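You operate a simulated robot arm through the tools that you are given. There is no shell and no other tool. Be economical: measure what you need, move in short steps, check, and stop when the job is done.

You run a simulated two-armed robot. Do the job below in one go: nothing can be reset, and whatever is moved stays where it is left.

JOB
Put the gluing block on top of the white pack of strips. Take the square label that says "valves" from the dispatch bench and leave it on the printed sheet there. Take the blue valve and put it on top of the yellow pack of strips. Take the carrier two and leave it in the tub two. Shut the cream tray. Do these in any order. Set down upright: gluing block. The cream tray goes toward x -1.0, y +0.0, z +0.0 (a direction in the base frame), to its stop.
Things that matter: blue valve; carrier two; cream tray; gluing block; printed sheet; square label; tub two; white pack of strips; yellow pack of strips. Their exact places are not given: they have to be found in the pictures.

Only the result counts: the job must be done as asked and must still hold three seconds after the hand-in. Knocking over, shifting, dropping, spilling or breaking anything else fails it. Flat cloth is picked up by pressing the open fingertips on it (5 to 10 N) and closing them slowly along it; thin cloth reads only 2 to 8 mm in the jaws.

ROBOT AND FRAMES
Two 7-joint arms with two-finger parallel grippers on one trunk, on a base that drives. Base frame: it is fixed to the floor where the robot stands at the start and does not move with it; the origin is under the middle of the robot, x ahead of it, y to its left, z up. Units: m, degrees, N and s.
The left shoulder is at the start at [0.05, 0.168, 1.107], the right one opposite. Places, roughly: blue valve [-2.75, -1, 0.5]; carrier two [-1.5, 3.75, 0.25]; cream tray [-0.3, 4.5, 0.8]; gluing block [0.5, 0, 0.75]; printed sheet [0.75, -0.75, 0.75]; square label [1, -0.75, 0.75]; tub two [1.5, 3.25, 0.75]; white pack of strips [0.5, 0.5, 0.75]; yellow pack of strips [0.5, -0.75, 0.5]. Payload 1.57 kg a hand.
The tool frame of a hand sits at the grasp point between the pads (the TCP): z along the fingers, y along the line on which they close. The tips reach 0.03 m beyond it. The gripper opens to 0.08 m. The fingers are 0.017 m wide and 0.012 m thick; the gripper's body (0.04 by 0.082 m) begins 0.08 m behind the TCP.
Orientation is told as [roll, pitch, yaw] about the base's x, y, z axes, in that order, counted from this pose: with the fingers straight down and closing along the base's y, the tool's x points along the base's -x, its y along +y and its z along -z.

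CONTROLS
- The arms move only by the tool send_rows. It takes "left_commands", "right_commands" or both (then of equal length, played together; a hand with none holds still); each is one flat list of numbers, 7 for each row, row after row: the shift along the tool's x, y, z in m, then the turn, a rotation vector about the tool's x, y, z in degrees, then the opening, from 0 (shut) to 1 (fully open). In form: [tx, ty, tz, ax, ay, az, fingers, tx, ty, tz, ax, ay, az, fingers, ...]. A call has 1 to 12 rows; each row shifts and turns the commanded pose from where the row before left it, along the tool's axes as they then stand. Rows are played at 5 a second. More than 0.05 m and 8.6 degrees between two rows, or a gripper value outside its range, and nothing of the call is played. A pose out of reach is approached as far as the arm can. The call stops where the force on the tool passes 40 N (or 10 N more than at its start, if that is more) or the arm is blocked; 0.2 s more then pass. Each finger travels about 0.045 m/s and halts on what it meets, pressing with about 26 N; the grip force reading is that of the motor and also rises with nothing between the fingers. The clock runs only during rows and for 0.2 s after the last one: add rows that do not move to give the fingers time. The reply holds the time, the measured pose of the TCP, the force on the tool along the base axes, the opening and the grip force, in the units named above and with some noise, with the torque about the TCP (base axes, N m) and any sound that the robot's microphone picked up.
- Cameras (640 x 400 px; columns grow to the right, rows downward): "scene" is now at [0.1215, -0.0259, 1.3129]; the picture's right is [-0.29, -0.96, 0.00], its down [-0.60, 0.18, -0.78] and it looks along [0.74, -0.22, -0.63] (base axes); focal length 233 px, centre (320, 200). "left" rides on the left gripper at [0.072, 0.007, -0.122] in its tool frame; the picture's right is [-0.09, 1.00, 0.00], its down [-0.84, -0.08, -0.54] and it looks along [-0.54, -0.05, 0.84] (tool axes); focal length 238 px, centre (320, 200). "right" rides on the right gripper at [0.072, -0.007, -0.122] in its tool frame; the picture's right is [0.09, 1.00, 0.00], its down [-0.84, 0.08, -0.54] and it looks along [-0.54, 0.05, 0.84] (tool axes); focal length 238 px, centre (320, 200).
- grab_frame(camera): a new picture of that camera. No time passes.
- raise_lower(by): slides the trunk up (or, below 0, down) by that many m; the arms and the scene camera ride with it, the base frame stays. It gives what a move gives, with no picture.
- base_move(legs): drives the robot by 1 to 6 legs, each [ahead, left, turn to the left] in m, m and degrees, along the robot's own axes; the way and the turn of a leg run together, so that a leg with both is an arc; at most 1.5 m and 180 degrees a leg. The arms and the cameras ride along, it lands a little off, and it stops where it bumps. It gives what a move gives.
- aim_head(pan, tilt): turns the head with the scene camera to pan (to the left, within 80 degrees either way) and tilt (down, from -29 to 69), counted from straight ahead of the robot. It gives what a move gives.
- probe_pixels(camera, pixels): for up to 12 pixels [column, row] of the newest picture of that camera ("zoom" is the newest enlarged one), the place [x, y, z] in the base frame of the surface seen there, good to about 0.002 m. No time passes.
- zoom(camera, box): a new picture of the part [left, top, right, bottom] of that camera's present view, enlarged. No time passes.
- hand_in(): hands the job in; it is judged then, once.

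Keep the steps short. Do not move on a guess: measure, check each grasp and each placing, and mend mistakes. In all there are 110 turns and 100 pictures (those below and enlarged ones count). Leave the grippers open and the arms clear of the work at the hand-in unless told otherwise, and finish with a single line.

The tools are called after "Call:" by a JSON object that holds its "method" and its "body". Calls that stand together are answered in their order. send_rows: Moves the arms, as the interface text tells. Its arguments: {"type":"object","properties":{"left_commands":{"type":"array","items":{"type":"number"}},"right_commands":{"type":"array","items":{"type":"number"}}},"required":[]} The other tools are called the same way: raise_lower (by) slides the trunk up or down; base_move (legs) drives the base; aim_head (pan, tilt) turns the head that bears the scene camera; grab_frame (camera) takes a picture; probe_pixels (camera, pixels) gives the place of the surface under pixels of a picture; zoom (camera, box) takes an enlarged picture of a part of a camera's view; hand_in () hands the job in.

At the start:

```text
time: 0.0
left_tool_pos: [0.4094, 0.0314, 1.1094]
left_orientation: [0.0, -0.1, 0.1]
left_force: [-0.2, 0.1, -0.7]
left_moment: [0.02, -0.05, 0.02]
left_opening: 0.0799
left_grasp_force: 0.0
right_tool_pos: [0.3387, -0.3349, 1.014]
right_orientation: [0.0, 0.1, 0.0]
right_force: [0.3, -0.6, 0.7]
right_moment: [0.01, -0.01, 0.01]
right_opening: 0.0798
right_grasp_force: 0.0
trunk travel left (down, up): [-0.275, 0.168]
robot x, y, heading: [-0.0006, 0.0002, -0.3]
head pan, tilt: [-16.9, 39.2]
```

scene: 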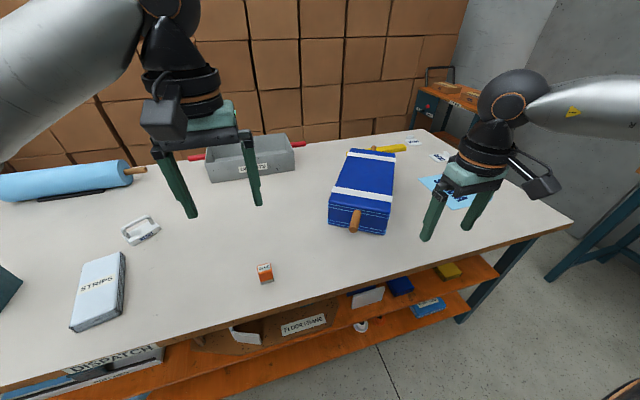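
right: 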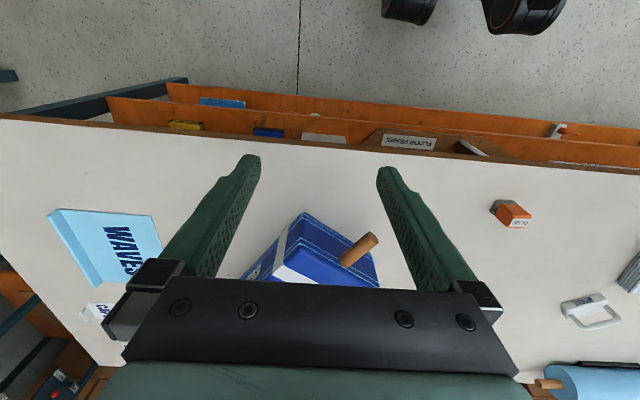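
left: 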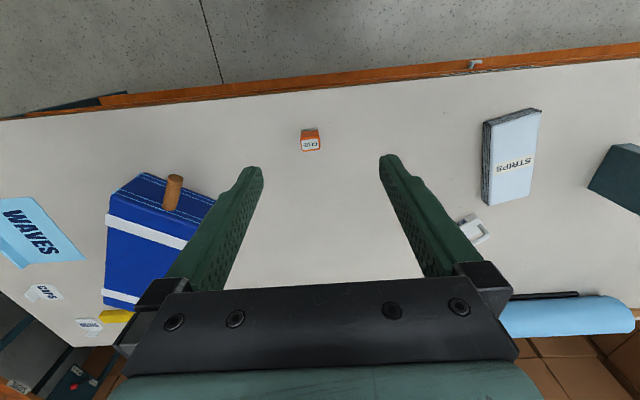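

I see the bench with the orange "glue" block near (265,273), the white strips pack at (100,290), and labels at upper right. I'll zoom in on the small parts and measure them.

Call:
{"method": "zoom", "body": {"camera": "scene", "box": [360, 120, 520, 220]}}

Call:
{"method": "probe_pixels", "body": {"camera": "scene", "pixels": [[265, 267], [266, 279], [82, 262], [121, 253], [71, 328], [121, 304], [98, 285], [450, 273], [400, 285], [430, 305], [368, 296], [439, 157]]}}

Call:
{"method": "zoom", "body": {"camera": "scene", "box": [220, 240, 500, 400]}}

```text
4.00 times, centred on (440, 170) of scene
```

zoom: 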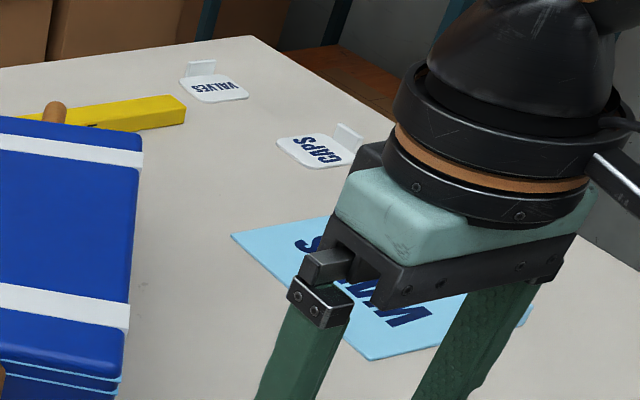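

```text
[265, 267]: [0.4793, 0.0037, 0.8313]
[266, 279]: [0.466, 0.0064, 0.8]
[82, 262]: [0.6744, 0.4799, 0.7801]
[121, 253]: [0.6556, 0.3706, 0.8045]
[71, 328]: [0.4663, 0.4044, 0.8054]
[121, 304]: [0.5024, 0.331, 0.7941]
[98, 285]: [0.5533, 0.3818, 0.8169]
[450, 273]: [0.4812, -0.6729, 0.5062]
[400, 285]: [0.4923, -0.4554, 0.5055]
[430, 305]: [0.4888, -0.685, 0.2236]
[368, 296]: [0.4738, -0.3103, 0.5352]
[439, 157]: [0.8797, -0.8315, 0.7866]
```

```text
2.29 times, centred on (360, 320) of scene
```

zoom: 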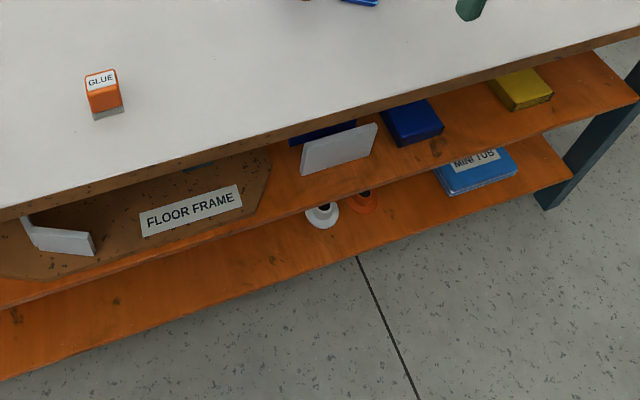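

The glue block sits at about (0.47, 0.005), and the bench top is at z ≈ 0.78. I'll zoom in on the block and the white pack to get their edges before moving.

Call:
{"method": "zoom", "body": {"camera": "scene", "box": [233, 250, 297, 290]}}

Call:
{"method": "zoom", "body": {"camera": "scene", "box": [20, 230, 180, 330]}}

Call:
{"method": "probe_pixels", "body": {"camera": "zoom", "pixels": [[255, 137], [395, 95], [370, 260], [225, 370], [320, 210], [402, 230], [240, 390], [500, 320]]}}

Call:
{"method": "probe_pixels", "body": {"camera": "left", "pixels": [[304, 141], [317, 141], [318, 150], [304, 151], [312, 131], [487, 125], [540, 112], [527, 197], [487, 203], [511, 160]]}}

```text
10.00 times, centred on (265, 270) of scene
```

zoom: 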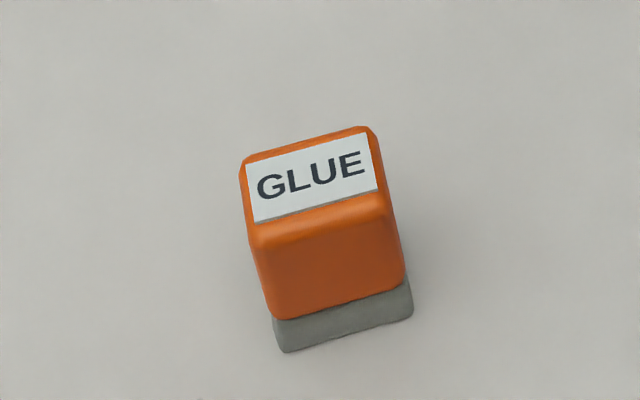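

```text
4.00 times, centred on (100, 280) of scene
```

zoom: 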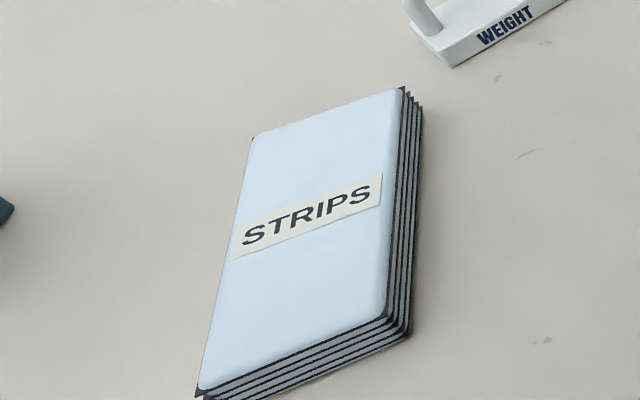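

```text
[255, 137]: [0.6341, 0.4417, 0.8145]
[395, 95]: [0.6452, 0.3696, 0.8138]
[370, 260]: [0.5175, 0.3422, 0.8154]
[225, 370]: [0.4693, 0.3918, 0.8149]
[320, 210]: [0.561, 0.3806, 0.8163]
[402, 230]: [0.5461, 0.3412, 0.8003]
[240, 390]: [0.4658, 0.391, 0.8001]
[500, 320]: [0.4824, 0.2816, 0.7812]
```

```text
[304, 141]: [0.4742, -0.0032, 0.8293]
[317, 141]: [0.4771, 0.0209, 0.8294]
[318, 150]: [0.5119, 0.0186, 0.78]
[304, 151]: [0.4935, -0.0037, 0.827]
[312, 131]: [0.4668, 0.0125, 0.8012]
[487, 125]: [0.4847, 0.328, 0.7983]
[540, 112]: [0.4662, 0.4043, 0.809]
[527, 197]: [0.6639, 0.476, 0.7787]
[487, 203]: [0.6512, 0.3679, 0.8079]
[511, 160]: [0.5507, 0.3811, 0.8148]
```

The block is axis-aligned, centred at about (0.483, 0.008), with its top at 0.829. I'll move the left hand above it.

Call:
{"method": "send_rows", "body": {"left_commands": [-0.0147, -0.0047, 0.042, 0, 0, 0, 1, -0.0147, -0.0047, 0.042, 0, 0, 0, 1, -0.0147, -0.0047, 0.042, 0, 0, 0, 1, -0.0147, -0.0047, 0.042, 0, 0, 0, 1, -0.0147, -0.0047, 0.042, 0, 0, 0, 1, 0, 0, 0, 0, 0, 0, 1]}}

Call:
{"method": "grab_frame", "body": {"camera": "left"}}

```text
time: 1.4
left_tool_pos: [0.4825, 0.0074, 0.9001]
left_orientation: [0.0, 0.1, 0.1]
left_force: [0.7, 0.0, 0.7]
left_moment: [0.06, 0.0, -0.03]
left_opening: 0.0797
left_grasp_force: 0.0
right_tool_pos: [0.3393, -0.335, 1.0152]
right_orientation: [0.0, 0.0, -0.1]
right_force: [-0.8, 0.2, -0.1]
right_moment: [0.0, -0.03, 0.02]
right_opening: 0.0799
right_grasp_force: 0.1
trunk travel left (down, up): [-0.275, 0.168]
robot x, y, heading: [0.0011, -0.0006, -0.0]
head pan, tilt: [-16.9, 39.2]
```

```text
92 pictures are left
```

left: 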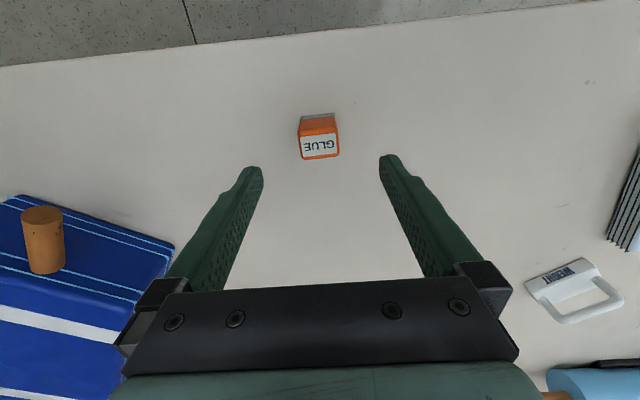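

The block is between the finger lines, and I'll measure its top corners.

Call:
{"method": "probe_pixels", "body": {"camera": "left", "pixels": [[302, 139], [335, 136], [336, 154], [305, 157], [319, 147], [318, 123]]}}

```text
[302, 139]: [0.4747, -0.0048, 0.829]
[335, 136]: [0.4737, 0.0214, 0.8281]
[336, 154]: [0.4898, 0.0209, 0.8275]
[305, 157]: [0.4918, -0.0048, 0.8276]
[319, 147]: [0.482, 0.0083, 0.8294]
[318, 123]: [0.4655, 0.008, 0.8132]
```

The block's centre matches the TCP. I'll descend to z 0.816, close, and lift.

Call:
{"method": "send_rows", "body": {"left_commands": [0, 0, 0.03, 0, 0, 0, 1, 0, 0, 0.03, 0, 0, 0, 1, 0, 0, 0.024, 0, 0, 0, 1, 0, 0, 0, 0, 0, 0, 0.3, 0, 0, 0, 0, 0, 0, 0.2, 0, 0, 0, 0, 0, 0, 0.1, 0, 0, 0, 0, 0, 0, 0.1, 0, 0, 0, 0, 0, 0, 0.1, 0, 0, -0.03, 0, 0, 0, 0.1, 0, 0, -0.04, 0, 0, 0, 0.1]}}

```text
time: 3.6
left_tool_pos: [0.4851, 0.0067, 0.887]
left_orientation: [-0.1, 0.0, 0.2]
left_force: [-0.4, 0.5, 0.0]
left_moment: [0.01, -0.02, 0.0]
left_opening: 0.0334
left_grasp_force: 26.0
right_tool_pos: [0.3395, -0.335, 1.015]
right_orientation: [0.0, -0.1, 0.1]
right_force: [0.0, -0.3, -0.4]
right_moment: [0.01, 0.0, -0.04]
right_opening: 0.08
right_grasp_force: 0.1
trunk travel left (down, up): [-0.275, 0.168]
robot x, y, heading: [-0.0005, -0.0038, -0.0]
head pan, tilt: [-16.9, 39.2]
```

The block is held (opening 0.033). I'll carry it to above the white pack at (0.557, 0.385).

Call:
{"method": "send_rows", "body": {"left_commands": [0, 0, -0.03, 0, 0, 0, 0.1, -0.008, 0.042, 0, 0, 0, 0, 0.1, -0.008, 0.042, 0, 0, 0, 0, 0.1, -0.008, 0.042, 0, 0, 0, 0, 0.1, -0.008, 0.042, 0, 0, 0, 0, 0.1, -0.008, 0.042, 0, 0, 0, 0, 0.1, -0.008, 0.042, 0, 0, 0, 0, 0.1, -0.008, 0.042, 0, 0, 0, 0, 0.1, -0.008, 0.042, 0, 0, 0, 0, 0.1, -0.008, 0.042, 0, 0, 0, 0, 0.1, 0, 0, 0, 0, 0, 0, 0.1]}}

Call:
{"method": "grab_frame", "body": {"camera": "left"}}

```text
time: 6.0
left_tool_pos: [0.555, 0.3875, 0.916]
left_orientation: [0.0, -0.1, 0.1]
left_force: [0.4, -0.1, -1.2]
left_moment: [-0.02, 0.01, 0.0]
left_opening: 0.0333
left_grasp_force: 26.2
right_tool_pos: [0.34, -0.3358, 1.0157]
right_orientation: [-0.1, 0.0, 0.0]
right_force: [0.3, -0.2, 0.3]
right_moment: [0.0, 0.01, 0.0]
right_opening: 0.0797
right_grasp_force: 0.1
trunk travel left (down, up): [-0.275, 0.168]
robot x, y, heading: [-0.0009, 0.0006, 0.2]
head pan, tilt: [-16.9, 39.2]
```

```text
91 pictures are left
```

left: 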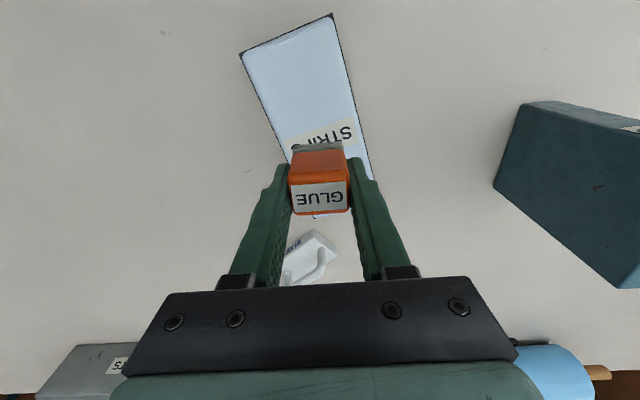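

The block is over the pack. I'll lower it slowly to z ≈ 0.853.

Call:
{"method": "send_rows", "body": {"left_commands": [0, 0, 0.03, 0, 0, 0, 0.1, 0, 0, 0.02, 0, 0, 0, 0.1, 0, 0, 0.01, 0, 0, 0, 0.1, 0, 0, 0.003, 0, 0, 0, 0.1, 0, 0, 0, 0, 0, 0, 0.1]}}

```text
time: 7.2
left_tool_pos: [0.5547, 0.387, 0.8526]
left_orientation: [0.0, 0.0, 0.0]
left_force: [1.2, -0.1, 0.7]
left_moment: [0.02, 0.0, 0.01]
left_opening: 0.0332
left_grasp_force: 25.9
right_tool_pos: [0.3417, -0.3352, 1.0145]
right_orientation: [0.0, 0.2, 0.1]
right_force: [0.6, -0.7, 0.5]
right_moment: [-0.01, -0.01, 0.01]
right_opening: 0.0801
right_grasp_force: 0.0
trunk travel left (down, up): [-0.275, 0.168]
robot x, y, heading: [-0.0001, -0.0029, -0.3]
head pan, tilt: [-16.9, 39.2]
```

Nothing is touching yet, so I'll go down in 1 mm steps.

Call:
{"method": "send_rows", "body": {"left_commands": [0, 0, 0.001, 0, 0, 0, 0.1, 0, 0, 0.001, 0, 0, 0, 0.1, 0, 0, 0, 0, 0, 0, 0.1]}}

```text
time: 8.0
left_tool_pos: [0.5546, 0.3876, 0.8515]
left_orientation: [0.0, 0.0, 0.0]
left_force: [-0.5, 0.3, -0.8]
left_moment: [-0.02, 0.05, -0.01]
left_opening: 0.0333
left_grasp_force: 26.1
right_tool_pos: [0.3405, -0.3346, 1.015]
right_orientation: [0.1, 0.0, 0.0]
right_force: [0.6, 0.1, -0.2]
right_moment: [0.0, 0.0, 0.03]
right_opening: 0.0801
right_grasp_force: 0.1
trunk travel left (down, up): [-0.275, 0.168]
robot x, y, heading: [0.0018, -0.0, -0.2]
head pan, tilt: [-16.9, 39.2]
```

Call:
{"method": "send_rows", "body": {"left_commands": [0, 0, 0.0015, 0, 0, 0, 0.1, 0, 0, 0.0015, 0, 0, 0, 0.1, 0, 0, 0, 0, 0, 0, 0.1]}}

Call:
{"method": "zoom", "body": {"camera": "left", "box": [240, 120, 400, 220]}}

```text
time: 8.8
left_tool_pos: [0.5551, 0.386, 0.8504]
left_orientation: [0.1, -0.2, 0.1]
left_force: [-0.6, 2.1, 9.2]
left_moment: [0.07, 0.15, -0.02]
left_opening: 0.0334
left_grasp_force: 26.3
right_tool_pos: [0.3397, -0.3362, 1.0153]
right_orientation: [-0.1, 0.0, 0.1]
right_force: [-0.8, -0.5, -0.3]
right_moment: [0.03, 0.0, -0.01]
right_opening: 0.0799
right_grasp_force: 0.1
trunk travel left (down, up): [-0.275, 0.168]
robot x, y, heading: [0.0002, -0.0028, -0.2]
head pan, tilt: [-16.9, 39.2]
```

```text
4.00 times, centred on (320, 170) of left
```

zoom: 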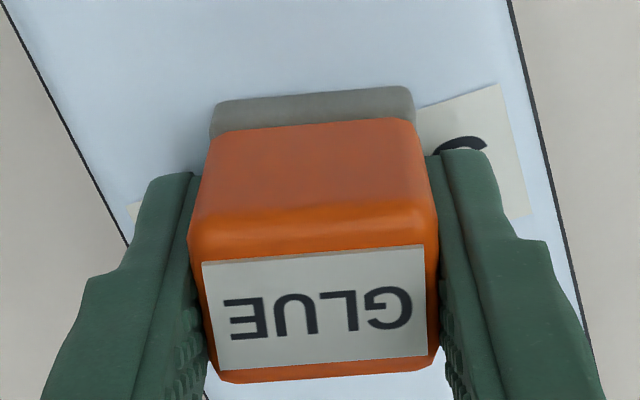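

The block is in contact (9 N) and upright on the pack. I'll release and lift.

Call:
{"method": "send_rows", "body": {"left_commands": [0, 0, -0.001, 0, 0, 0, 0.3, 0, 0, 0, 0, 0, 0, 0.6, 0, 0, 0, 0, 0, 0, 0.8, 0, 0, 0, 0, 0, 0, 0.8, 0, 0, -0.03, 0, 0, 0, 0.8, 0, 0, -0.05, 0, 0, 0, 1, 0, 0, -0.05, 0, 0, 0, 1, 0, 0, -0.05, 0, 0, 0, 1, 0, 0, -0.05, 0, 0, 0, 1, 0, 0, 0, 0, 0, 0, 1]}}

Call:
{"method": "grab_frame", "body": {"camera": "left"}}

```text
time: 11.0
left_tool_pos: [0.5555, 0.3852, 1.0791]
left_orientation: [0.0, 0.1, 0.1]
left_force: [-0.3, 0.4, 0.9]
left_moment: [0.02, 0.02, -0.02]
left_opening: 0.08
left_grasp_force: 0.2
right_tool_pos: [0.3409, -0.3353, 1.0147]
right_orientation: [-0.1, 0.0, 0.0]
right_force: [0.0, 0.4, -0.3]
right_moment: [0.02, -0.01, -0.01]
right_opening: 0.0801
right_grasp_force: 0.1
trunk travel left (down, up): [-0.275, 0.168]
robot x, y, heading: [-0.0005, -0.0009, 0.0]
head pan, tilt: [-16.9, 39.2]
```

```text
89 pictures are left
```

left: 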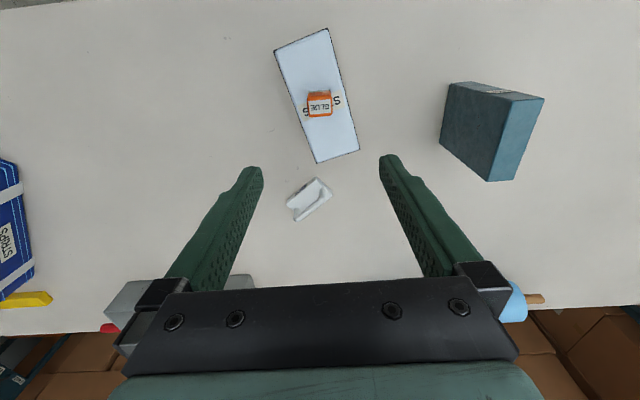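

The gluing block is placed. Next is the valves label and sheet, so I'll probe them in the scene view with a fresh zoom.

Call:
{"method": "aim_head", "body": {"pan": -42, "tilt": 35}}

Call:
{"method": "grab_frame", "body": {"camera": "scene"}}

```text
time: 11.9
left_tool_pos: [0.5541, 0.3852, 1.0788]
left_orientation: [0.1, 0.0, 0.2]
left_force: [0.1, 0.5, 0.3]
left_moment: [-0.02, 0.02, 0.01]
left_opening: 0.0799
left_grasp_force: 0.1
right_tool_pos: [0.3409, -0.3351, 1.0153]
right_orientation: [0.2, 0.0, 0.1]
right_force: [-0.5, 0.2, 0.5]
right_moment: [0.0, 0.03, -0.03]
right_opening: 0.08
right_grasp_force: 0.1
trunk travel left (down, up): [-0.275, 0.168]
robot x, y, heading: [-0.0003, -0.0031, 0.3]
head pan, tilt: [-42.0, 35.0]
```

```text
88 pictures are left
```

scene: 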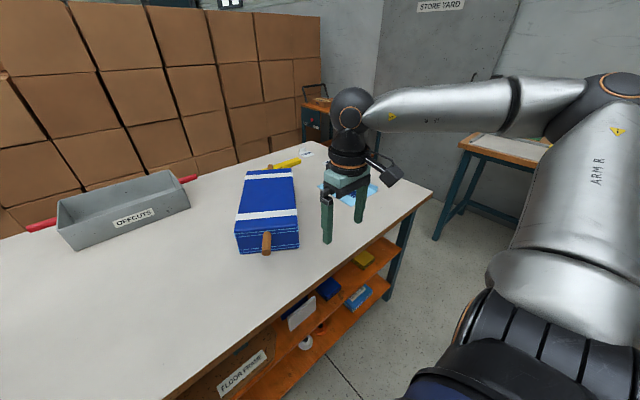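

I'll zoom in and probe the label and sheet.

Call:
{"method": "zoom", "body": {"camera": "scene", "box": [270, 130, 398, 210]}}

Call:
{"method": "probe_pixels", "body": {"camera": "scene", "pixels": [[306, 153], [362, 196], [328, 188], [432, 192], [310, 143], [405, 212], [363, 258], [402, 237], [200, 380]]}}

```text
5.00 times, centred on (334, 170) of scene
```

zoom: 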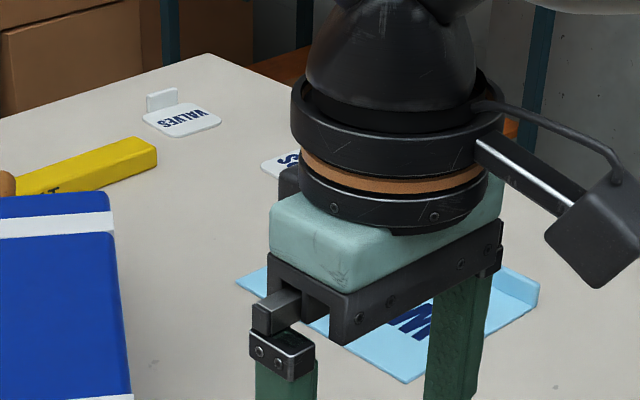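

```text
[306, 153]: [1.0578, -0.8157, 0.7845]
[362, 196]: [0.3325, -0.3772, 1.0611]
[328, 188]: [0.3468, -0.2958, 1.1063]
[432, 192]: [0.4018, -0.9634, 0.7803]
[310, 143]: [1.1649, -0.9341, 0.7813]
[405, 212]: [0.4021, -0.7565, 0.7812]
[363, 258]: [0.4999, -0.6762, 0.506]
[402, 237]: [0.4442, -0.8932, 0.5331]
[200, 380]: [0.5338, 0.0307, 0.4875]
```

The label is at (1.06, −0.82), too far from the front of the bench. I want to work from its right end (y ≈ −0.97), so I'll check the free space there.

Call:
{"method": "aim_head", "body": {"pan": -78, "tilt": 30}}

Call:
{"method": "grab_frame", "body": {"camera": "scene"}}

Call:
{"method": "probe_pixels", "body": {"camera": "scene", "pixels": [[320, 200], [200, 200], [200, 300], [250, 150], [300, 130], [100, 150], [100, 250]]}}

```text
time: 12.9
left_tool_pos: [0.5554, 0.3851, 1.0784]
left_orientation: [0.0, 0.0, 0.1]
left_force: [0.4, -0.2, 0.1]
left_moment: [-0.02, 0.01, 0.02]
left_opening: 0.08
left_grasp_force: 0.1
right_tool_pos: [0.3411, -0.3348, 1.0155]
right_orientation: [0.0, 0.0, 0.0]
right_force: [-0.1, 0.2, -0.3]
right_moment: [0.03, -0.02, -0.03]
right_opening: 0.08
right_grasp_force: 0.0
trunk travel left (down, up): [-0.275, 0.168]
robot x, y, heading: [-0.0013, 0.0004, -0.0]
head pan, tilt: [-78.0, 30.0]
```

```text
86 pictures are left
```

scene: 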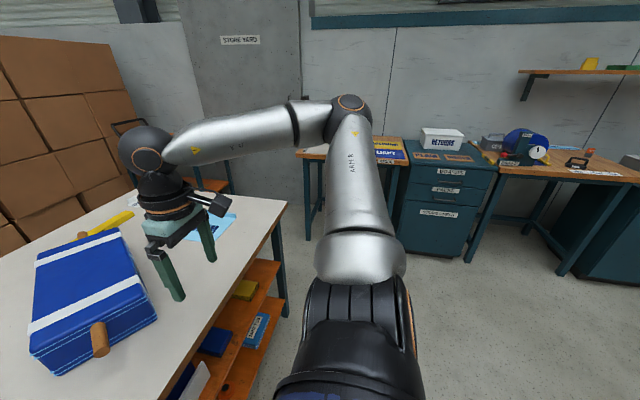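

```text
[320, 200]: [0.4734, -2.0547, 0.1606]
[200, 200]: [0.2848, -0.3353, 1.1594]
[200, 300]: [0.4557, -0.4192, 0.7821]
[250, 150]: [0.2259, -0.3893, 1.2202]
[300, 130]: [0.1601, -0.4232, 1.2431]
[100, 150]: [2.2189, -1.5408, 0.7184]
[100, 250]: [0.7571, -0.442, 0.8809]
```

Call:
{"method": "probe_pixels", "body": {"camera": "scene", "pixels": [[310, 157], [307, 235], [320, 205], [231, 185], [195, 183], [284, 200], [285, 310], [295, 270], [410, 240], [470, 245], [440, 140], [285, 240]]}}

```text
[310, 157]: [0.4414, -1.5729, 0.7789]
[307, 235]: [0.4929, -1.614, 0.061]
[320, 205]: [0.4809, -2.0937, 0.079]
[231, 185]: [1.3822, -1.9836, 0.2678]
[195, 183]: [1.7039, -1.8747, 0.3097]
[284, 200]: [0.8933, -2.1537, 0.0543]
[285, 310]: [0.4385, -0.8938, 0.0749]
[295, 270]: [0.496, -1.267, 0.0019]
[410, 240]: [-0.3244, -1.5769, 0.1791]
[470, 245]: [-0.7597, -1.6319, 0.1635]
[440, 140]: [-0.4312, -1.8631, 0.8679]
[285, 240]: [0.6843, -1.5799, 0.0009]
```

I'll check the robot's own footprint using the dark round parts at the top of the right-hand picture.

Call:
{"method": "probe_pixels", "body": {"camera": "right", "pixels": [[390, 10], [430, 10], [410, 22], [490, 15], [525, 30], [560, 10], [350, 3]]}}

Call:
{"method": "aim_head", "body": {"pan": -78, "tilt": 69}}

Call:
{"method": "grab_frame", "body": {"camera": "scene"}}

```text
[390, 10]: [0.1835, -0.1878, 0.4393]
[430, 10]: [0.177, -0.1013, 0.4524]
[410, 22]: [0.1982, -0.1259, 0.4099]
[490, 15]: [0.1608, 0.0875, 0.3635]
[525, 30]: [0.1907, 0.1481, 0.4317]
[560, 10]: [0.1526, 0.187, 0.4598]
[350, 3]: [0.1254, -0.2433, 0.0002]
```

```text
time: 14.0
left_tool_pos: [0.554, 0.386, 1.0789]
left_orientation: [0.1, 0.0, 0.2]
left_force: [0.1, -0.5, 0.2]
left_moment: [0.0, 0.01, -0.01]
left_opening: 0.0801
left_grasp_force: 0.0
right_tool_pos: [0.3404, -0.3348, 1.0146]
right_orientation: [0.0, 0.1, 0.0]
right_force: [0.4, -0.5, -0.4]
right_moment: [-0.02, -0.02, -0.01]
right_opening: 0.0802
right_grasp_force: 0.1
trunk travel left (down, up): [-0.275, 0.168]
robot x, y, heading: [-0.0002, -0.0021, -0.1]
head pan, tilt: [-78.0, 68.8]
```

```text
85 pictures are left
```

scene: 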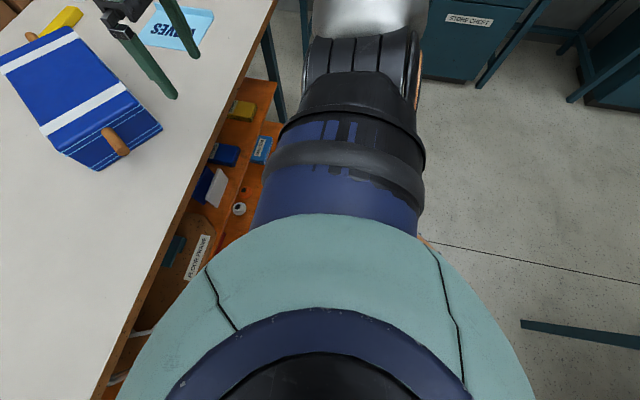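

Call:
{"method": "probe_pixels", "body": {"camera": "scene", "pixels": [[525, 325], [620, 345], [460, 80], [478, 85], [590, 100], [285, 120], [268, 60], [305, 40], [440, 245], [520, 385]]}}

Call:
{"method": "aim_head", "body": {"pan": -20, "tilt": 69}}

Call:
{"method": "grab_frame", "body": {"camera": "scene"}}

```text
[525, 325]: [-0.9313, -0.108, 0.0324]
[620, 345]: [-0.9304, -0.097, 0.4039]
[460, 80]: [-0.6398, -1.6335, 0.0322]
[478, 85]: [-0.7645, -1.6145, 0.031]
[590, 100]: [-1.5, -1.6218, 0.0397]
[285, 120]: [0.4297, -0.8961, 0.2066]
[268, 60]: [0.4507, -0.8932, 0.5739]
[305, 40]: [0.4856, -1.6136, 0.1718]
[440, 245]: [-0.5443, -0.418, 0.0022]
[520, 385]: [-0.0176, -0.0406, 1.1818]
```

```text
time: 15.2
left_tool_pos: [0.5546, 0.3859, 1.078]
left_orientation: [0.0, 0.0, 0.1]
left_force: [0.4, 0.2, -0.1]
left_moment: [0.0, -0.02, -0.01]
left_opening: 0.0796
left_grasp_force: 0.2
right_tool_pos: [0.3409, -0.3346, 1.0147]
right_orientation: [0.0, 0.0, 0.0]
right_force: [0.0, 0.1, -0.1]
right_moment: [0.04, 0.02, -0.03]
right_opening: 0.0799
right_grasp_force: 0.0
trunk travel left (down, up): [-0.275, 0.168]
robot x, y, heading: [0.0016, 0.0001, 0.3]
head pan, tilt: [-20.0, 68.8]
```

```text
84 pictures are left
```

scene: 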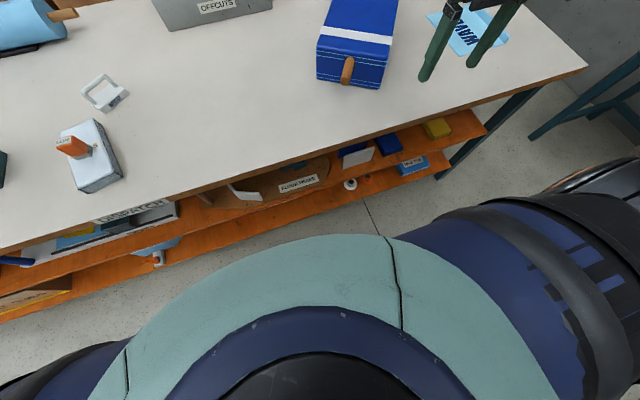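

I'll retract the left hand, then strafe right along the bench front to y ≈ −1.27, which is the middle of the gap to the next bench.

Call:
{"method": "send_rows", "body": {"left_commands": [0.04, -0.035, 0, 0, 0, 0, 1, 0.04, -0.035, 0, 0, 0, 0, 1, 0.04, -0.035, 0, 0, 0, 0, 1, 0.04, -0.035, 0, 0, 0, 0, 1]}}

Call:
{"method": "base_move", "body": {"legs": [[-0.05, -0.7, 0], [0, -0.57, 0]]}}

Call:
{"method": "aim_head", "body": {"pan": 0, "tilt": 45}}

Call:
{"method": "grab_frame", "body": {"camera": "scene"}}

```text
refused: row 1 steps farther than a row can; nothing moved
```

```text
time: 21.9
left_tool_pos: [0.5031, -0.8783, 1.0792]
left_orientation: [0.0, -0.1, 0.2]
left_force: [-0.5, 0.4, -0.2]
left_moment: [0.04, 0.0, 0.02]
left_opening: 0.0798
left_grasp_force: 0.1
right_tool_pos: [0.2887, -1.6006, 1.0163]
right_orientation: [-0.1, 0.0, 0.0]
right_force: [-0.6, 0.4, -0.1]
right_moment: [0.02, 0.03, 0.0]
right_opening: 0.0801
right_grasp_force: 0.1
trunk travel left (down, up): [-0.275, 0.168]
robot x, y, heading: [-0.0454, -1.2644, 0.0]
head pan, tilt: [-20.0, 68.8]
```

```text
time: 22.8
left_tool_pos: [0.5046, -0.8781, 1.0786]
left_orientation: [0.0, 0.0, 0.3]
left_force: [-0.5, 0.6, 1.1]
left_moment: [0.04, -0.05, -0.01]
left_opening: 0.0801
left_grasp_force: 0.0
right_tool_pos: [0.2886, -1.5996, 1.0144]
right_orientation: [0.0, -0.1, 0.0]
right_force: [0.2, 0.7, 0.5]
right_moment: [0.0, 0.02, -0.02]
right_opening: 0.0803
right_grasp_force: 0.1
trunk travel left (down, up): [-0.275, 0.168]
robot x, y, heading: [-0.0527, -1.2666, 0.2]
head pan, tilt: [0.0, 45.0]
```

```text
83 pictures are left
```

scene: 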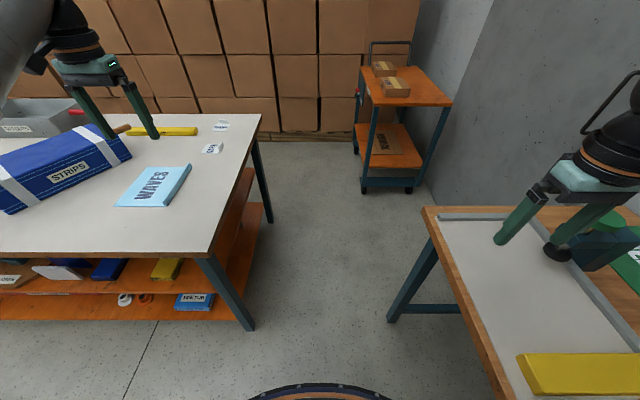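

There's a clear view now: valves label at (220,126), sheet at (152,186), and an open gap. I'll probe and zoom.

Call:
{"method": "probe_pixels", "body": {"camera": "scene", "pixels": [[260, 116], [210, 250], [250, 325], [270, 220], [390, 318], [422, 210], [320, 388], [260, 396], [365, 185], [150, 165], [190, 166], [116, 206]]}}

Call:
{"method": "zoom", "body": {"camera": "scene", "box": [100, 110, 260, 210]}}

Call:
{"method": "probe_pixels", "body": {"camera": "zoom", "pixels": [[455, 63], [460, 88], [515, 65], [480, 40], [485, 75], [440, 150], [405, 175], [350, 225], [185, 240], [300, 380], [68, 380], [300, 260]]}}

```text
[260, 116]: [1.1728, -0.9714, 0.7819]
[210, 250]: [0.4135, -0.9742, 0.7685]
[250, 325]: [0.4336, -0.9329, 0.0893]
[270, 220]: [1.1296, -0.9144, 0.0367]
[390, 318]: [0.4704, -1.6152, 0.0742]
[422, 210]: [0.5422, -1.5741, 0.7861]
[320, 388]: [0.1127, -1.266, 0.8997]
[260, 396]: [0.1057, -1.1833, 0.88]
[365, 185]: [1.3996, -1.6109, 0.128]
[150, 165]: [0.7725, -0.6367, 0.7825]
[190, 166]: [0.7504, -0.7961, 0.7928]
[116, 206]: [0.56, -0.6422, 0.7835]
```

```text
4.00 times, centred on (180, 160) of scene
```

zoom: 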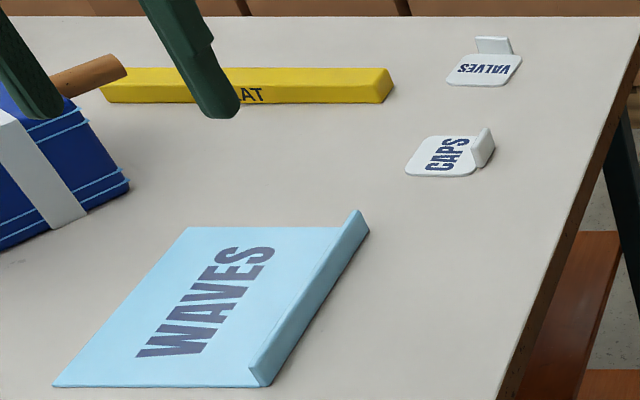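

```text
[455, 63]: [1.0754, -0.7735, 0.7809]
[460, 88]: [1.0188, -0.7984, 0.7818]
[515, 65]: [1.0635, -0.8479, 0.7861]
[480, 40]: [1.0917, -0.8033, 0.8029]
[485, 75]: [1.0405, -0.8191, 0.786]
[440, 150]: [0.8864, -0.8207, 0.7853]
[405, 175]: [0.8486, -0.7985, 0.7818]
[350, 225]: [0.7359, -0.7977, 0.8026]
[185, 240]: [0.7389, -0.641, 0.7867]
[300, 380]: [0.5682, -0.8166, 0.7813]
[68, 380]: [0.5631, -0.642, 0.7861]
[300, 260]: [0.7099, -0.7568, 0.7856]
```

The label's standing tab is at about (1.09, −0.82), and the sheet spans x 0.56–0.77, y −0.64 to −0.80. I'll raise and retract both hands, drive through the gap to about (0.85, −1.36), and turn left 90°.

Call:
{"method": "send_rows", "body": {"left_commands": [0.035, -0.03, 0, 0, 0, 0, 1, 0.035, -0.03, 0, 0, 0, 0, 1, 0.035, -0.03, 0, 0, 0, 0, 1, 0.035, -0.03, 0, 0, 0, 0, 1], "right_commands": [0, 0, -0.04, 0, 0, 0, 1, 0, 0, -0.04, 0, 0, 0, 1, 0, 0, 0, 0, 0, 0, 1, 0, 0, 0, 0, 0, 0, 1]}}

Call:
{"method": "base_move", "body": {"legs": [[0.9, 0, 0], [0, -0.1, 0], [0, 0, 90]]}}

Call:
{"method": "grab_frame", "body": {"camera": "scene"}}

```text
time: 23.8
left_tool_pos: [0.362, -0.9986, 1.0797]
left_orientation: [0.0, 0.1, 0.3]
left_force: [-0.1, 0.2, 0.8]
left_moment: [0.0, -0.01, 0.02]
left_opening: 0.0802
left_grasp_force: 0.1
right_tool_pos: [0.2896, -1.6007, 1.096]
right_orientation: [-0.1, 0.0, 0.1]
right_force: [0.7, -1.0, -0.4]
right_moment: [0.01, 0.01, -0.01]
right_opening: 0.0803
right_grasp_force: 0.0
trunk travel left (down, up): [-0.275, 0.168]
robot x, y, heading: [-0.0528, -1.2613, -0.1]
head pan, tilt: [0.0, 45.0]
```

```text
time: 33.1
left_tool_pos: [0.5766, -0.95, 1.0798]
left_orientation: [0.1, 0.0, 91.2]
left_force: [0.1, 0.8, 0.8]
left_moment: [-0.01, -0.02, 0.0]
left_opening: 0.08
left_grasp_force: 0.0
right_tool_pos: [1.1797, -1.0137, 1.0949]
right_orientation: [0.0, -0.1, 90.9]
right_force: [0.3, 0.5, 0.1]
right_moment: [-0.02, -0.01, 0.03]
right_opening: 0.0801
right_grasp_force: 0.1
trunk travel left (down, up): [-0.275, 0.168]
robot x, y, heading: [0.851, -1.3607, 90.9]
head pan, tilt: [0.0, 45.0]
```

```text
81 pictures are left
```

scene: 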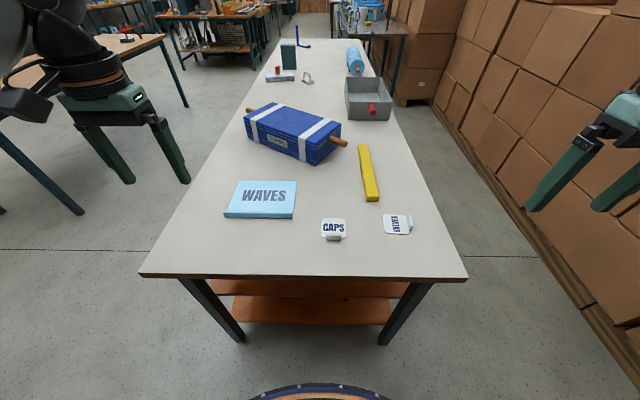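

I'm facing the bench's end. I'll measure the valves label and its tab precisely.

Call:
{"method": "zoom", "body": {"camera": "scene", "box": [365, 202, 429, 242]}}

Call:
{"method": "probe_pixels", "body": {"camera": "zoom", "pixels": [[190, 130], [370, 120], [370, 320], [190, 310], [445, 130], [465, 140], [455, 230], [460, 290], [430, 145], [440, 320], [280, 220]]}}

```text
10.00 times, centred on (397, 222) of scene
```

zoom: 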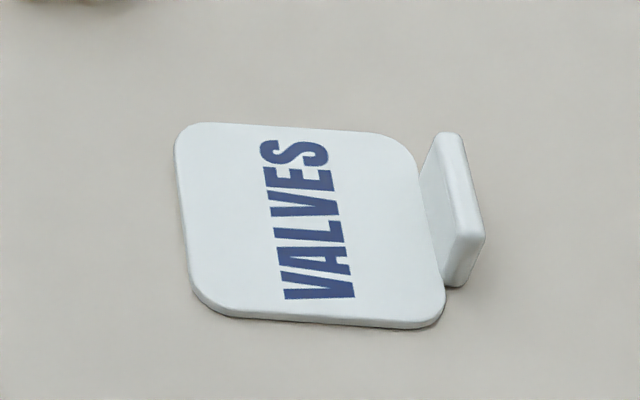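

```text
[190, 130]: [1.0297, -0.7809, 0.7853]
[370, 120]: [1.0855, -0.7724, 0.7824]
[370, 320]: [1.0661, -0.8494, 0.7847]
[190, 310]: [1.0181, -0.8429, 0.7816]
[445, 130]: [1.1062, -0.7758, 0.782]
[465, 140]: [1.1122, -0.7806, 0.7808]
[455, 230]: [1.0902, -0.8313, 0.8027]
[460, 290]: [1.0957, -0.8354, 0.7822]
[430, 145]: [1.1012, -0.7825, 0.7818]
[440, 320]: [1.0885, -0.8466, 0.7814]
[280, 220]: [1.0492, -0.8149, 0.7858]
```

I'll move the right hand above the label for a close look with its own camera.

Call:
{"method": "send_rows", "body": {"right_commands": [-0.033, 0.015, 0.027, 0, 0, 0, 1, -0.033, 0.015, 0.027, 0, 0, 0, 1, -0.033, 0.015, 0.027, 0, 0, 0, 1, -0.033, 0.015, 0.027, 0, 0, 0, 1, -0.033, 0.015, 0.027, 0, 0, 0, 1, -0.033, 0.015, 0.027, 0, 0, 0, 1, 0, 0, 0, 0, 0, 0, 1]}}

Call:
{"method": "zoom", "body": {"camera": "right", "box": [240, 80, 400, 180]}}

```text
time: 34.7
left_tool_pos: [0.5774, -0.9502, 1.0796]
left_orientation: [0.0, 0.1, 91.1]
left_force: [0.4, 0.2, 0.0]
left_moment: [0.06, -0.02, 0.0]
left_opening: 0.0803
left_grasp_force: 0.0
right_tool_pos: [1.0889, -0.8199, 0.9328]
right_orientation: [0.0, -0.1, 91.1]
right_force: [-0.9, 0.1, -0.1]
right_moment: [0.0, 0.03, 0.01]
right_opening: 0.0801
right_grasp_force: 0.2
trunk travel left (down, up): [-0.275, 0.168]
robot x, y, heading: [0.8497, -1.3574, 91.0]
head pan, tilt: [0.0, 45.0]
```

```text
4.00 times, centred on (320, 130) of right
```

zoom: 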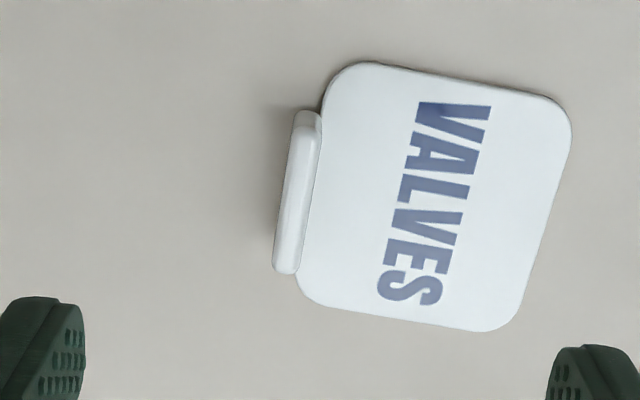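

Call:
{"method": "probe_pixels", "body": {"camera": "zoom", "pixels": [[305, 118], [282, 268], [294, 190], [310, 195], [284, 190], [335, 90], [560, 120], [490, 325], [315, 300], [430, 200], [298, 150], [289, 235]]}}

```text
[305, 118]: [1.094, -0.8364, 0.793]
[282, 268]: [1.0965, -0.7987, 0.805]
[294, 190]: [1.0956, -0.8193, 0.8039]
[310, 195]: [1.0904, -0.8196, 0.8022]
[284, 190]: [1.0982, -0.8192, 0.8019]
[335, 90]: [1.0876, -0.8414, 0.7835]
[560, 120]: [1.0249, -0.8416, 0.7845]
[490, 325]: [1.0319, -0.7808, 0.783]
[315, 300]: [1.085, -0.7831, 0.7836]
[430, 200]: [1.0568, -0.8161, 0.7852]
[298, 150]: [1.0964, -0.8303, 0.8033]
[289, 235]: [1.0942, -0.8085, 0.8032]
```

The tab is centred at (1.095, −0.818), with its top at 0.804, turned about 8° clockwise. I'll align, descend so the tips stay above the plate (TCP 0.820), and close.

Call:
{"method": "send_rows", "body": {"right_commands": [-0.002, -0.006, 0.03, 0, 0, 0, 1, 0, 0, 0.03, 0, 0, 8, 1, 0, 0, 0.03, 0, 0, 0, 0.8, 0, 0, 0.022, 0, 0, 0, 0.6, 0, 0, 0, 0, 0, 0, 0.3, 0, 0, 0, 0, 0, 0, 0.1, 0, 0, 0, 0, 0, 0, 0.0, 0, 0, 0, 0, 0, 0, 0.0, 0, 0, 0, 0, 0, 0, 0.0, 0, 0, 0, 0, 0, 0, 0.0]}}

Call:
{"method": "zoom", "body": {"camera": "right", "box": [240, 80, 400, 180]}}

```text
time: 36.9
left_tool_pos: [0.5785, -0.9493, 1.0788]
left_orientation: [0.0, 0.0, 91.1]
left_force: [-1.0, 0.1, 0.0]
left_moment: [0.0, 0.03, 0.04]
left_opening: 0.08
left_grasp_force: 0.1
right_tool_pos: [1.1101, -0.8503, 0.8371]
right_orientation: [0.0, 0.0, 83.0]
right_force: [-0.5, -0.4, 0.2]
right_moment: [0.01, -0.03, 0.02]
right_opening: 0.0002
right_grasp_force: 21.3
right hand out of reach, approached as far as the arm can: row 1, 2, 3, 4
trunk travel left (down, up): [-0.275, 0.168]
robot x, y, heading: [0.8488, -1.3634, 90.8]
head pan, tilt: [0.0, 45.0]
```

```text
4.00 times, centred on (320, 130) of right
```

zoom: 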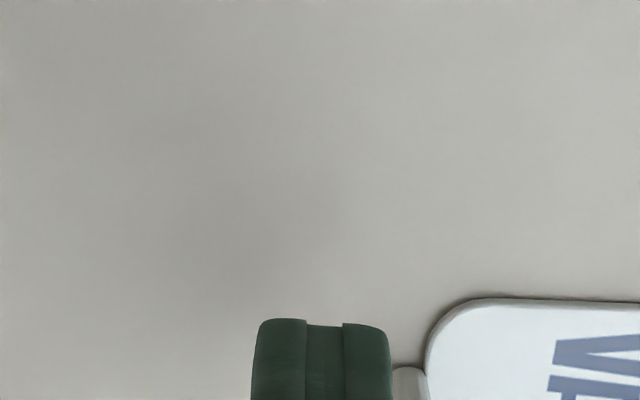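

The arm ran out of reach and the hand ended short of the tab, with the label untouched. I'll lift, drive 0.1 m closer and 0.05 m right, and lower the trunk a little.

Call:
{"method": "send_rows", "body": {"right_commands": [0, 0, -0.04, 0, 0, 0, 0, 0, 0, -0.04, 0, 0, 0, 0, 0, 0, -0.04, 0, 0, 0, 0.5, 0, 0, -0.04, 0, 0, 0, 1]}}

Call:
{"method": "base_move", "body": {"legs": [[0.1, -0.05, 0]]}}

Call:
{"method": "raise_lower", "body": {"by": -0.1}}

Call:
{"method": "zoom", "body": {"camera": "right", "box": [200, 50, 440, 200]}}

```text
time: 37.9
left_tool_pos: [0.5775, -0.9495, 1.0788]
left_orientation: [-0.1, 0.1, 91.1]
left_force: [0.3, 0.5, -0.3]
left_moment: [0.03, 0.02, -0.01]
left_opening: 0.0799
left_grasp_force: 0.0
right_tool_pos: [1.1127, -0.8494, 0.9985]
right_orientation: [-0.1, 0.1, 83.0]
right_force: [-0.8, 0.9, -0.2]
right_moment: [0.03, -0.02, -0.01]
right_opening: 0.0481
right_grasp_force: 0.2
trunk travel left (down, up): [-0.275, 0.168]
robot x, y, heading: [0.8511, -1.3654, 91.1]
head pan, tilt: [0.0, 45.0]
```

```text
time: 39.1
left_tool_pos: [0.6249, -0.8503, 1.0791]
left_orientation: [0.0, 0.1, 91.1]
left_force: [-0.4, 0.2, 0.3]
left_moment: [-0.04, 0.01, -0.02]
left_opening: 0.0801
left_grasp_force: 0.0
right_tool_pos: [1.1592, -0.7497, 0.9981]
right_orientation: [0.0, 0.0, 83.0]
right_force: [0.0, 0.0, -0.4]
right_moment: [-0.01, 0.0, 0.03]
right_opening: 0.0797
right_grasp_force: 0.0
trunk travel left (down, up): [-0.275, 0.168]
robot x, y, heading: [0.8996, -1.2623, 90.8]
head pan, tilt: [0.0, 45.0]
```

```text
time: 40.5
left_tool_pos: [0.6244, -0.8508, 0.9787]
left_orientation: [0.0, -0.1, 91.0]
left_force: [0.0, -0.2, -0.7]
left_moment: [0.02, 0.01, -0.02]
left_opening: 0.0801
left_grasp_force: 0.0
right_tool_pos: [1.1592, -0.7503, 0.8982]
right_orientation: [-0.1, 0.0, 83.0]
right_force: [0.3, -0.1, 0.0]
right_moment: [0.02, -0.01, -0.04]
right_opening: 0.0799
right_grasp_force: 0.0
trunk travel left (down, up): [-0.175, 0.268]
robot x, y, heading: [0.8991, -1.2635, 91.2]
head pan, tilt: [0.0, 45.0]
```

```text
2.67 times, centred on (320, 125) of right
```

zoom: 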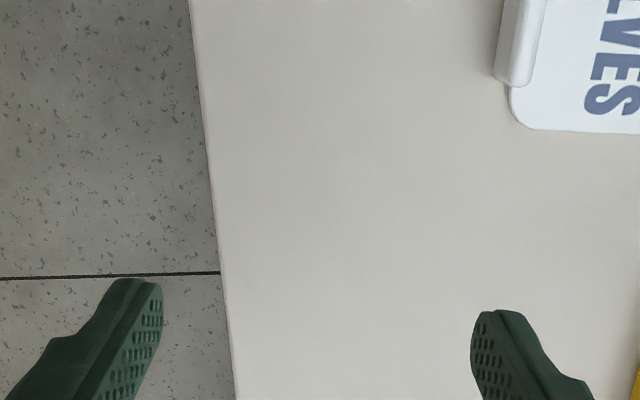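

I'll move back above the tab and take a look before descending.

Call:
{"method": "send_rows", "body": {"right_commands": [0.0251, 0.0184, 0, 0, 0, 0, 1, 0.0251, 0.0184, 0, 0, 0, 0, 1, 0.0251, 0.0184, 0, 0, 0, 0, 1, 0, 0, 0, 0, 0, 0, 1]}}

Call:
{"method": "zoom", "body": {"camera": "right", "box": [240, 80, 400, 180]}}

Call:
{"method": "probe_pixels", "body": {"camera": "zoom", "pixels": [[294, 190], [310, 195], [284, 190], [335, 90], [300, 150], [289, 235]]}}

```text
time: 41.5
left_tool_pos: [0.6243, -0.8496, 0.9788]
left_orientation: [0.0, 0.0, 91.1]
left_force: [-0.7, -0.2, 0.8]
left_moment: [0.03, 0.0, 0.02]
left_opening: 0.0801
left_grasp_force: 0.0
right_tool_pos: [1.0947, -0.8191, 0.8984]
right_orientation: [0.0, -0.1, 83.1]
right_force: [-1.0, -0.6, -0.4]
right_moment: [0.0, 0.02, -0.02]
right_opening: 0.0801
right_grasp_force: 0.1
trunk travel left (down, up): [-0.175, 0.268]
robot x, y, heading: [0.8987, -1.2604, 91.2]
head pan, tilt: [0.0, 45.0]
```

```text
4.00 times, centred on (320, 130) of right
```

zoom: 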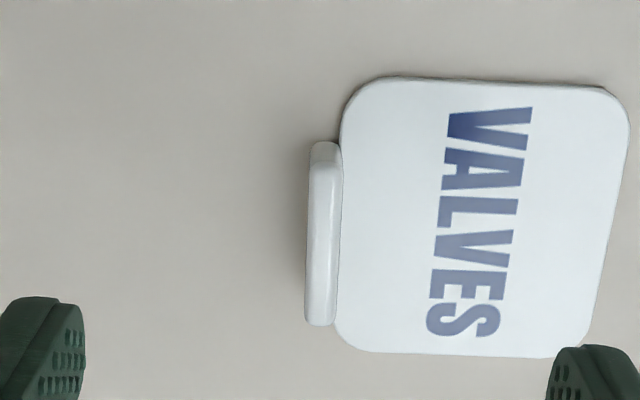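

```text
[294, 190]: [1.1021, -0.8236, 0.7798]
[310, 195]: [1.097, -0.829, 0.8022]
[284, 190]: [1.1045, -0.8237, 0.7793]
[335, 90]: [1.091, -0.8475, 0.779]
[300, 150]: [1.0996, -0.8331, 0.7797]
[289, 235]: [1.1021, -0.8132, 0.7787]
```

The tab is aligned and centred. I'll descend to 0.820 and close.

Call:
{"method": "send_rows", "body": {"right_commands": [0, 0, 0.03, 0, 0, 0, 1, 0, 0, 0.03, 0, 0, 0, 1, 0, 0, 0.018, 0, 0, 0, 0.8, 0, 0, 0, 0, 0, 0, 0.4, 0, 0, 0, 0, 0, 0, 0.1, 0, 0, 0, 0, 0, 0, 0.0, 0, 0, 0, 0, 0, 0, 0.0, 0, 0, 0, 0, 0, 0, 0.0, 0, 0, 0, 0, 0, 0, 0.0]}}

Call:
{"method": "zoom", "body": {"camera": "right", "box": [240, 80, 400, 180]}}

```text
time: 43.5
left_tool_pos: [0.6237, -0.8506, 0.9791]
left_orientation: [0.0, 0.0, 91.1]
left_force: [0.0, -0.7, -0.4]
left_moment: [0.04, -0.06, 0.0]
left_opening: 0.0801
left_grasp_force: 0.0
right_tool_pos: [1.0955, -0.8196, 0.8209]
right_orientation: [0.0, 0.0, 83.0]
right_force: [-0.1, -0.2, -0.5]
right_moment: [-0.01, -0.02, -0.02]
right_opening: 0.0066
right_grasp_force: 26.3
trunk travel left (down, up): [-0.175, 0.268]
robot x, y, heading: [0.894, -1.2625, 91.2]
head pan, tilt: [0.0, 45.0]
```

```text
4.00 times, centred on (320, 130) of right
```

zoom: 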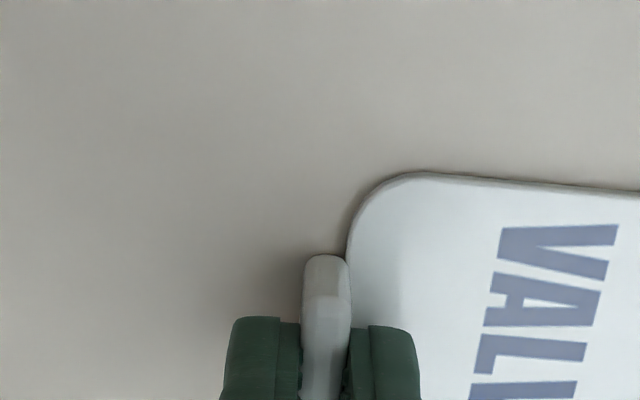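

The tab is gripped (6.6 mm). I'll lift and shift the base left 0.36 m so the sheet is straight ahead of the right arm.

Call:
{"method": "send_rows", "body": {"right_commands": [0, 0, -0.03, 0, 0, 0, 0, 0, 0, -0.04, 0, 0, 0, 0, 0, 0, -0.03, 0, 0, 0, 0]}}

Call:
{"method": "base_move", "body": {"legs": [[0, 0.36, 0]]}}

Call:
{"method": "grab_frame", "body": {"camera": "right"}}

```text
time: 44.3
left_tool_pos: [0.6248, -0.8512, 0.9796]
left_orientation: [-0.1, -0.1, 91.1]
left_force: [0.3, 0.2, 0.4]
left_moment: [0.02, -0.01, 0.0]
left_opening: 0.0799
left_grasp_force: 0.0
right_tool_pos: [1.0963, -0.8184, 0.9206]
right_orientation: [0.0, -0.1, 83.0]
right_force: [0.9, -0.2, -0.2]
right_moment: [0.02, 0.04, 0.04]
right_opening: 0.0067
right_grasp_force: 26.1
trunk travel left (down, up): [-0.175, 0.268]
robot x, y, heading: [0.8978, -1.261, 91.0]
head pan, tilt: [0.0, 45.0]
```

```text
time: 46.6
left_tool_pos: [0.2683, -0.8548, 0.9783]
left_orientation: [-0.1, -0.1, 90.9]
left_force: [-0.6, 0.2, 0.2]
left_moment: [0.01, -0.01, 0.0]
left_opening: 0.08
left_grasp_force: 0.0
right_tool_pos: [0.7389, -0.8235, 0.919]
right_orientation: [-0.1, 0.0, 82.8]
right_force: [-0.3, -0.4, -1.0]
right_moment: [-0.01, -0.01, 0.01]
right_opening: 0.0065
right_grasp_force: 26.1
trunk travel left (down, up): [-0.175, 0.268]
robot x, y, heading: [0.5402, -1.2681, 90.8]
head pan, tilt: [0.0, 45.0]
```

```text
74 pictures are left
```

right: 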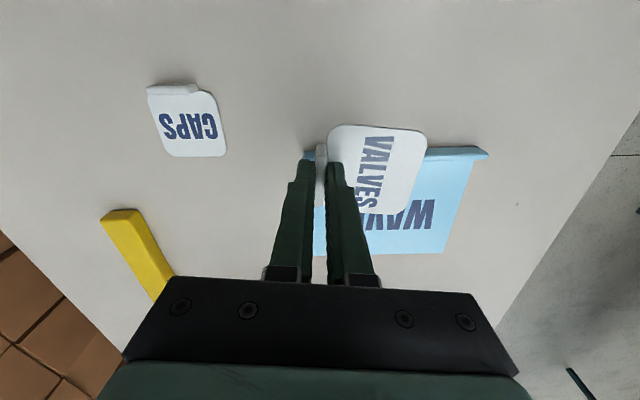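

The label is held level over the sheet's near edge. I'll move it over the sheet's middle and check.

Call:
{"method": "send_rows", "body": {"right_commands": [-0.0344, 0.0163, 0, 0, 0, 0, 0, -0.0344, 0.0163, 0, 0, 0, 0, 0, -0.0344, 0.0163, 0, 0, 0, 0, 0, 0, 0, 0.03, 0, 0, 0, 0, 0, 0, 0.03, 0, 0, 0, 0, 0, 0, 0.02, 0, 0, 0, 0, 0, 0, 0.006, 0, 0, 0, 0, 0, 0, 0, 0, 0, 0, 0]}}

Call:
{"method": "grab_frame", "body": {"camera": "right"}}

```text
time: 48.4
left_tool_pos: [0.2678, -0.8561, 0.9791]
left_orientation: [0.1, -0.1, 90.9]
left_force: [0.1, -0.5, -0.8]
left_moment: [0.0, 0.01, -0.01]
left_opening: 0.0798
left_grasp_force: 0.1
right_tool_pos: [0.7336, -0.7582, 0.8323]
right_orientation: [0.1, 0.1, 82.8]
right_force: [0.6, 0.0, -0.3]
right_moment: [0.0, 0.03, 0.01]
right_opening: 0.0067
right_grasp_force: 26.0
right hand out of reach, approached as far as the arm can: row 2, 3, 6
trunk travel left (down, up): [-0.175, 0.268]
robot x, y, heading: [0.5367, -1.2653, 90.9]
head pan, tilt: [0.0, 45.0]
```

```text
73 pictures are left
```

right: 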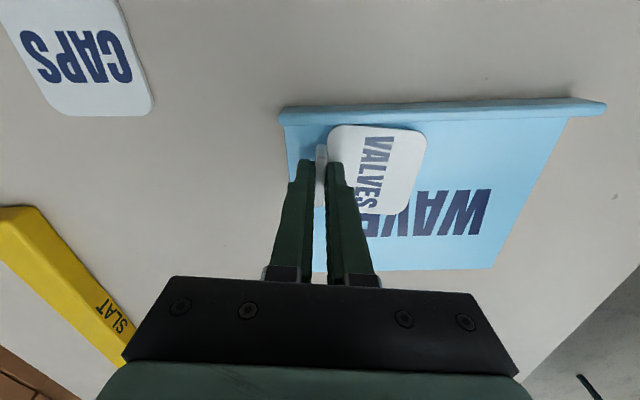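

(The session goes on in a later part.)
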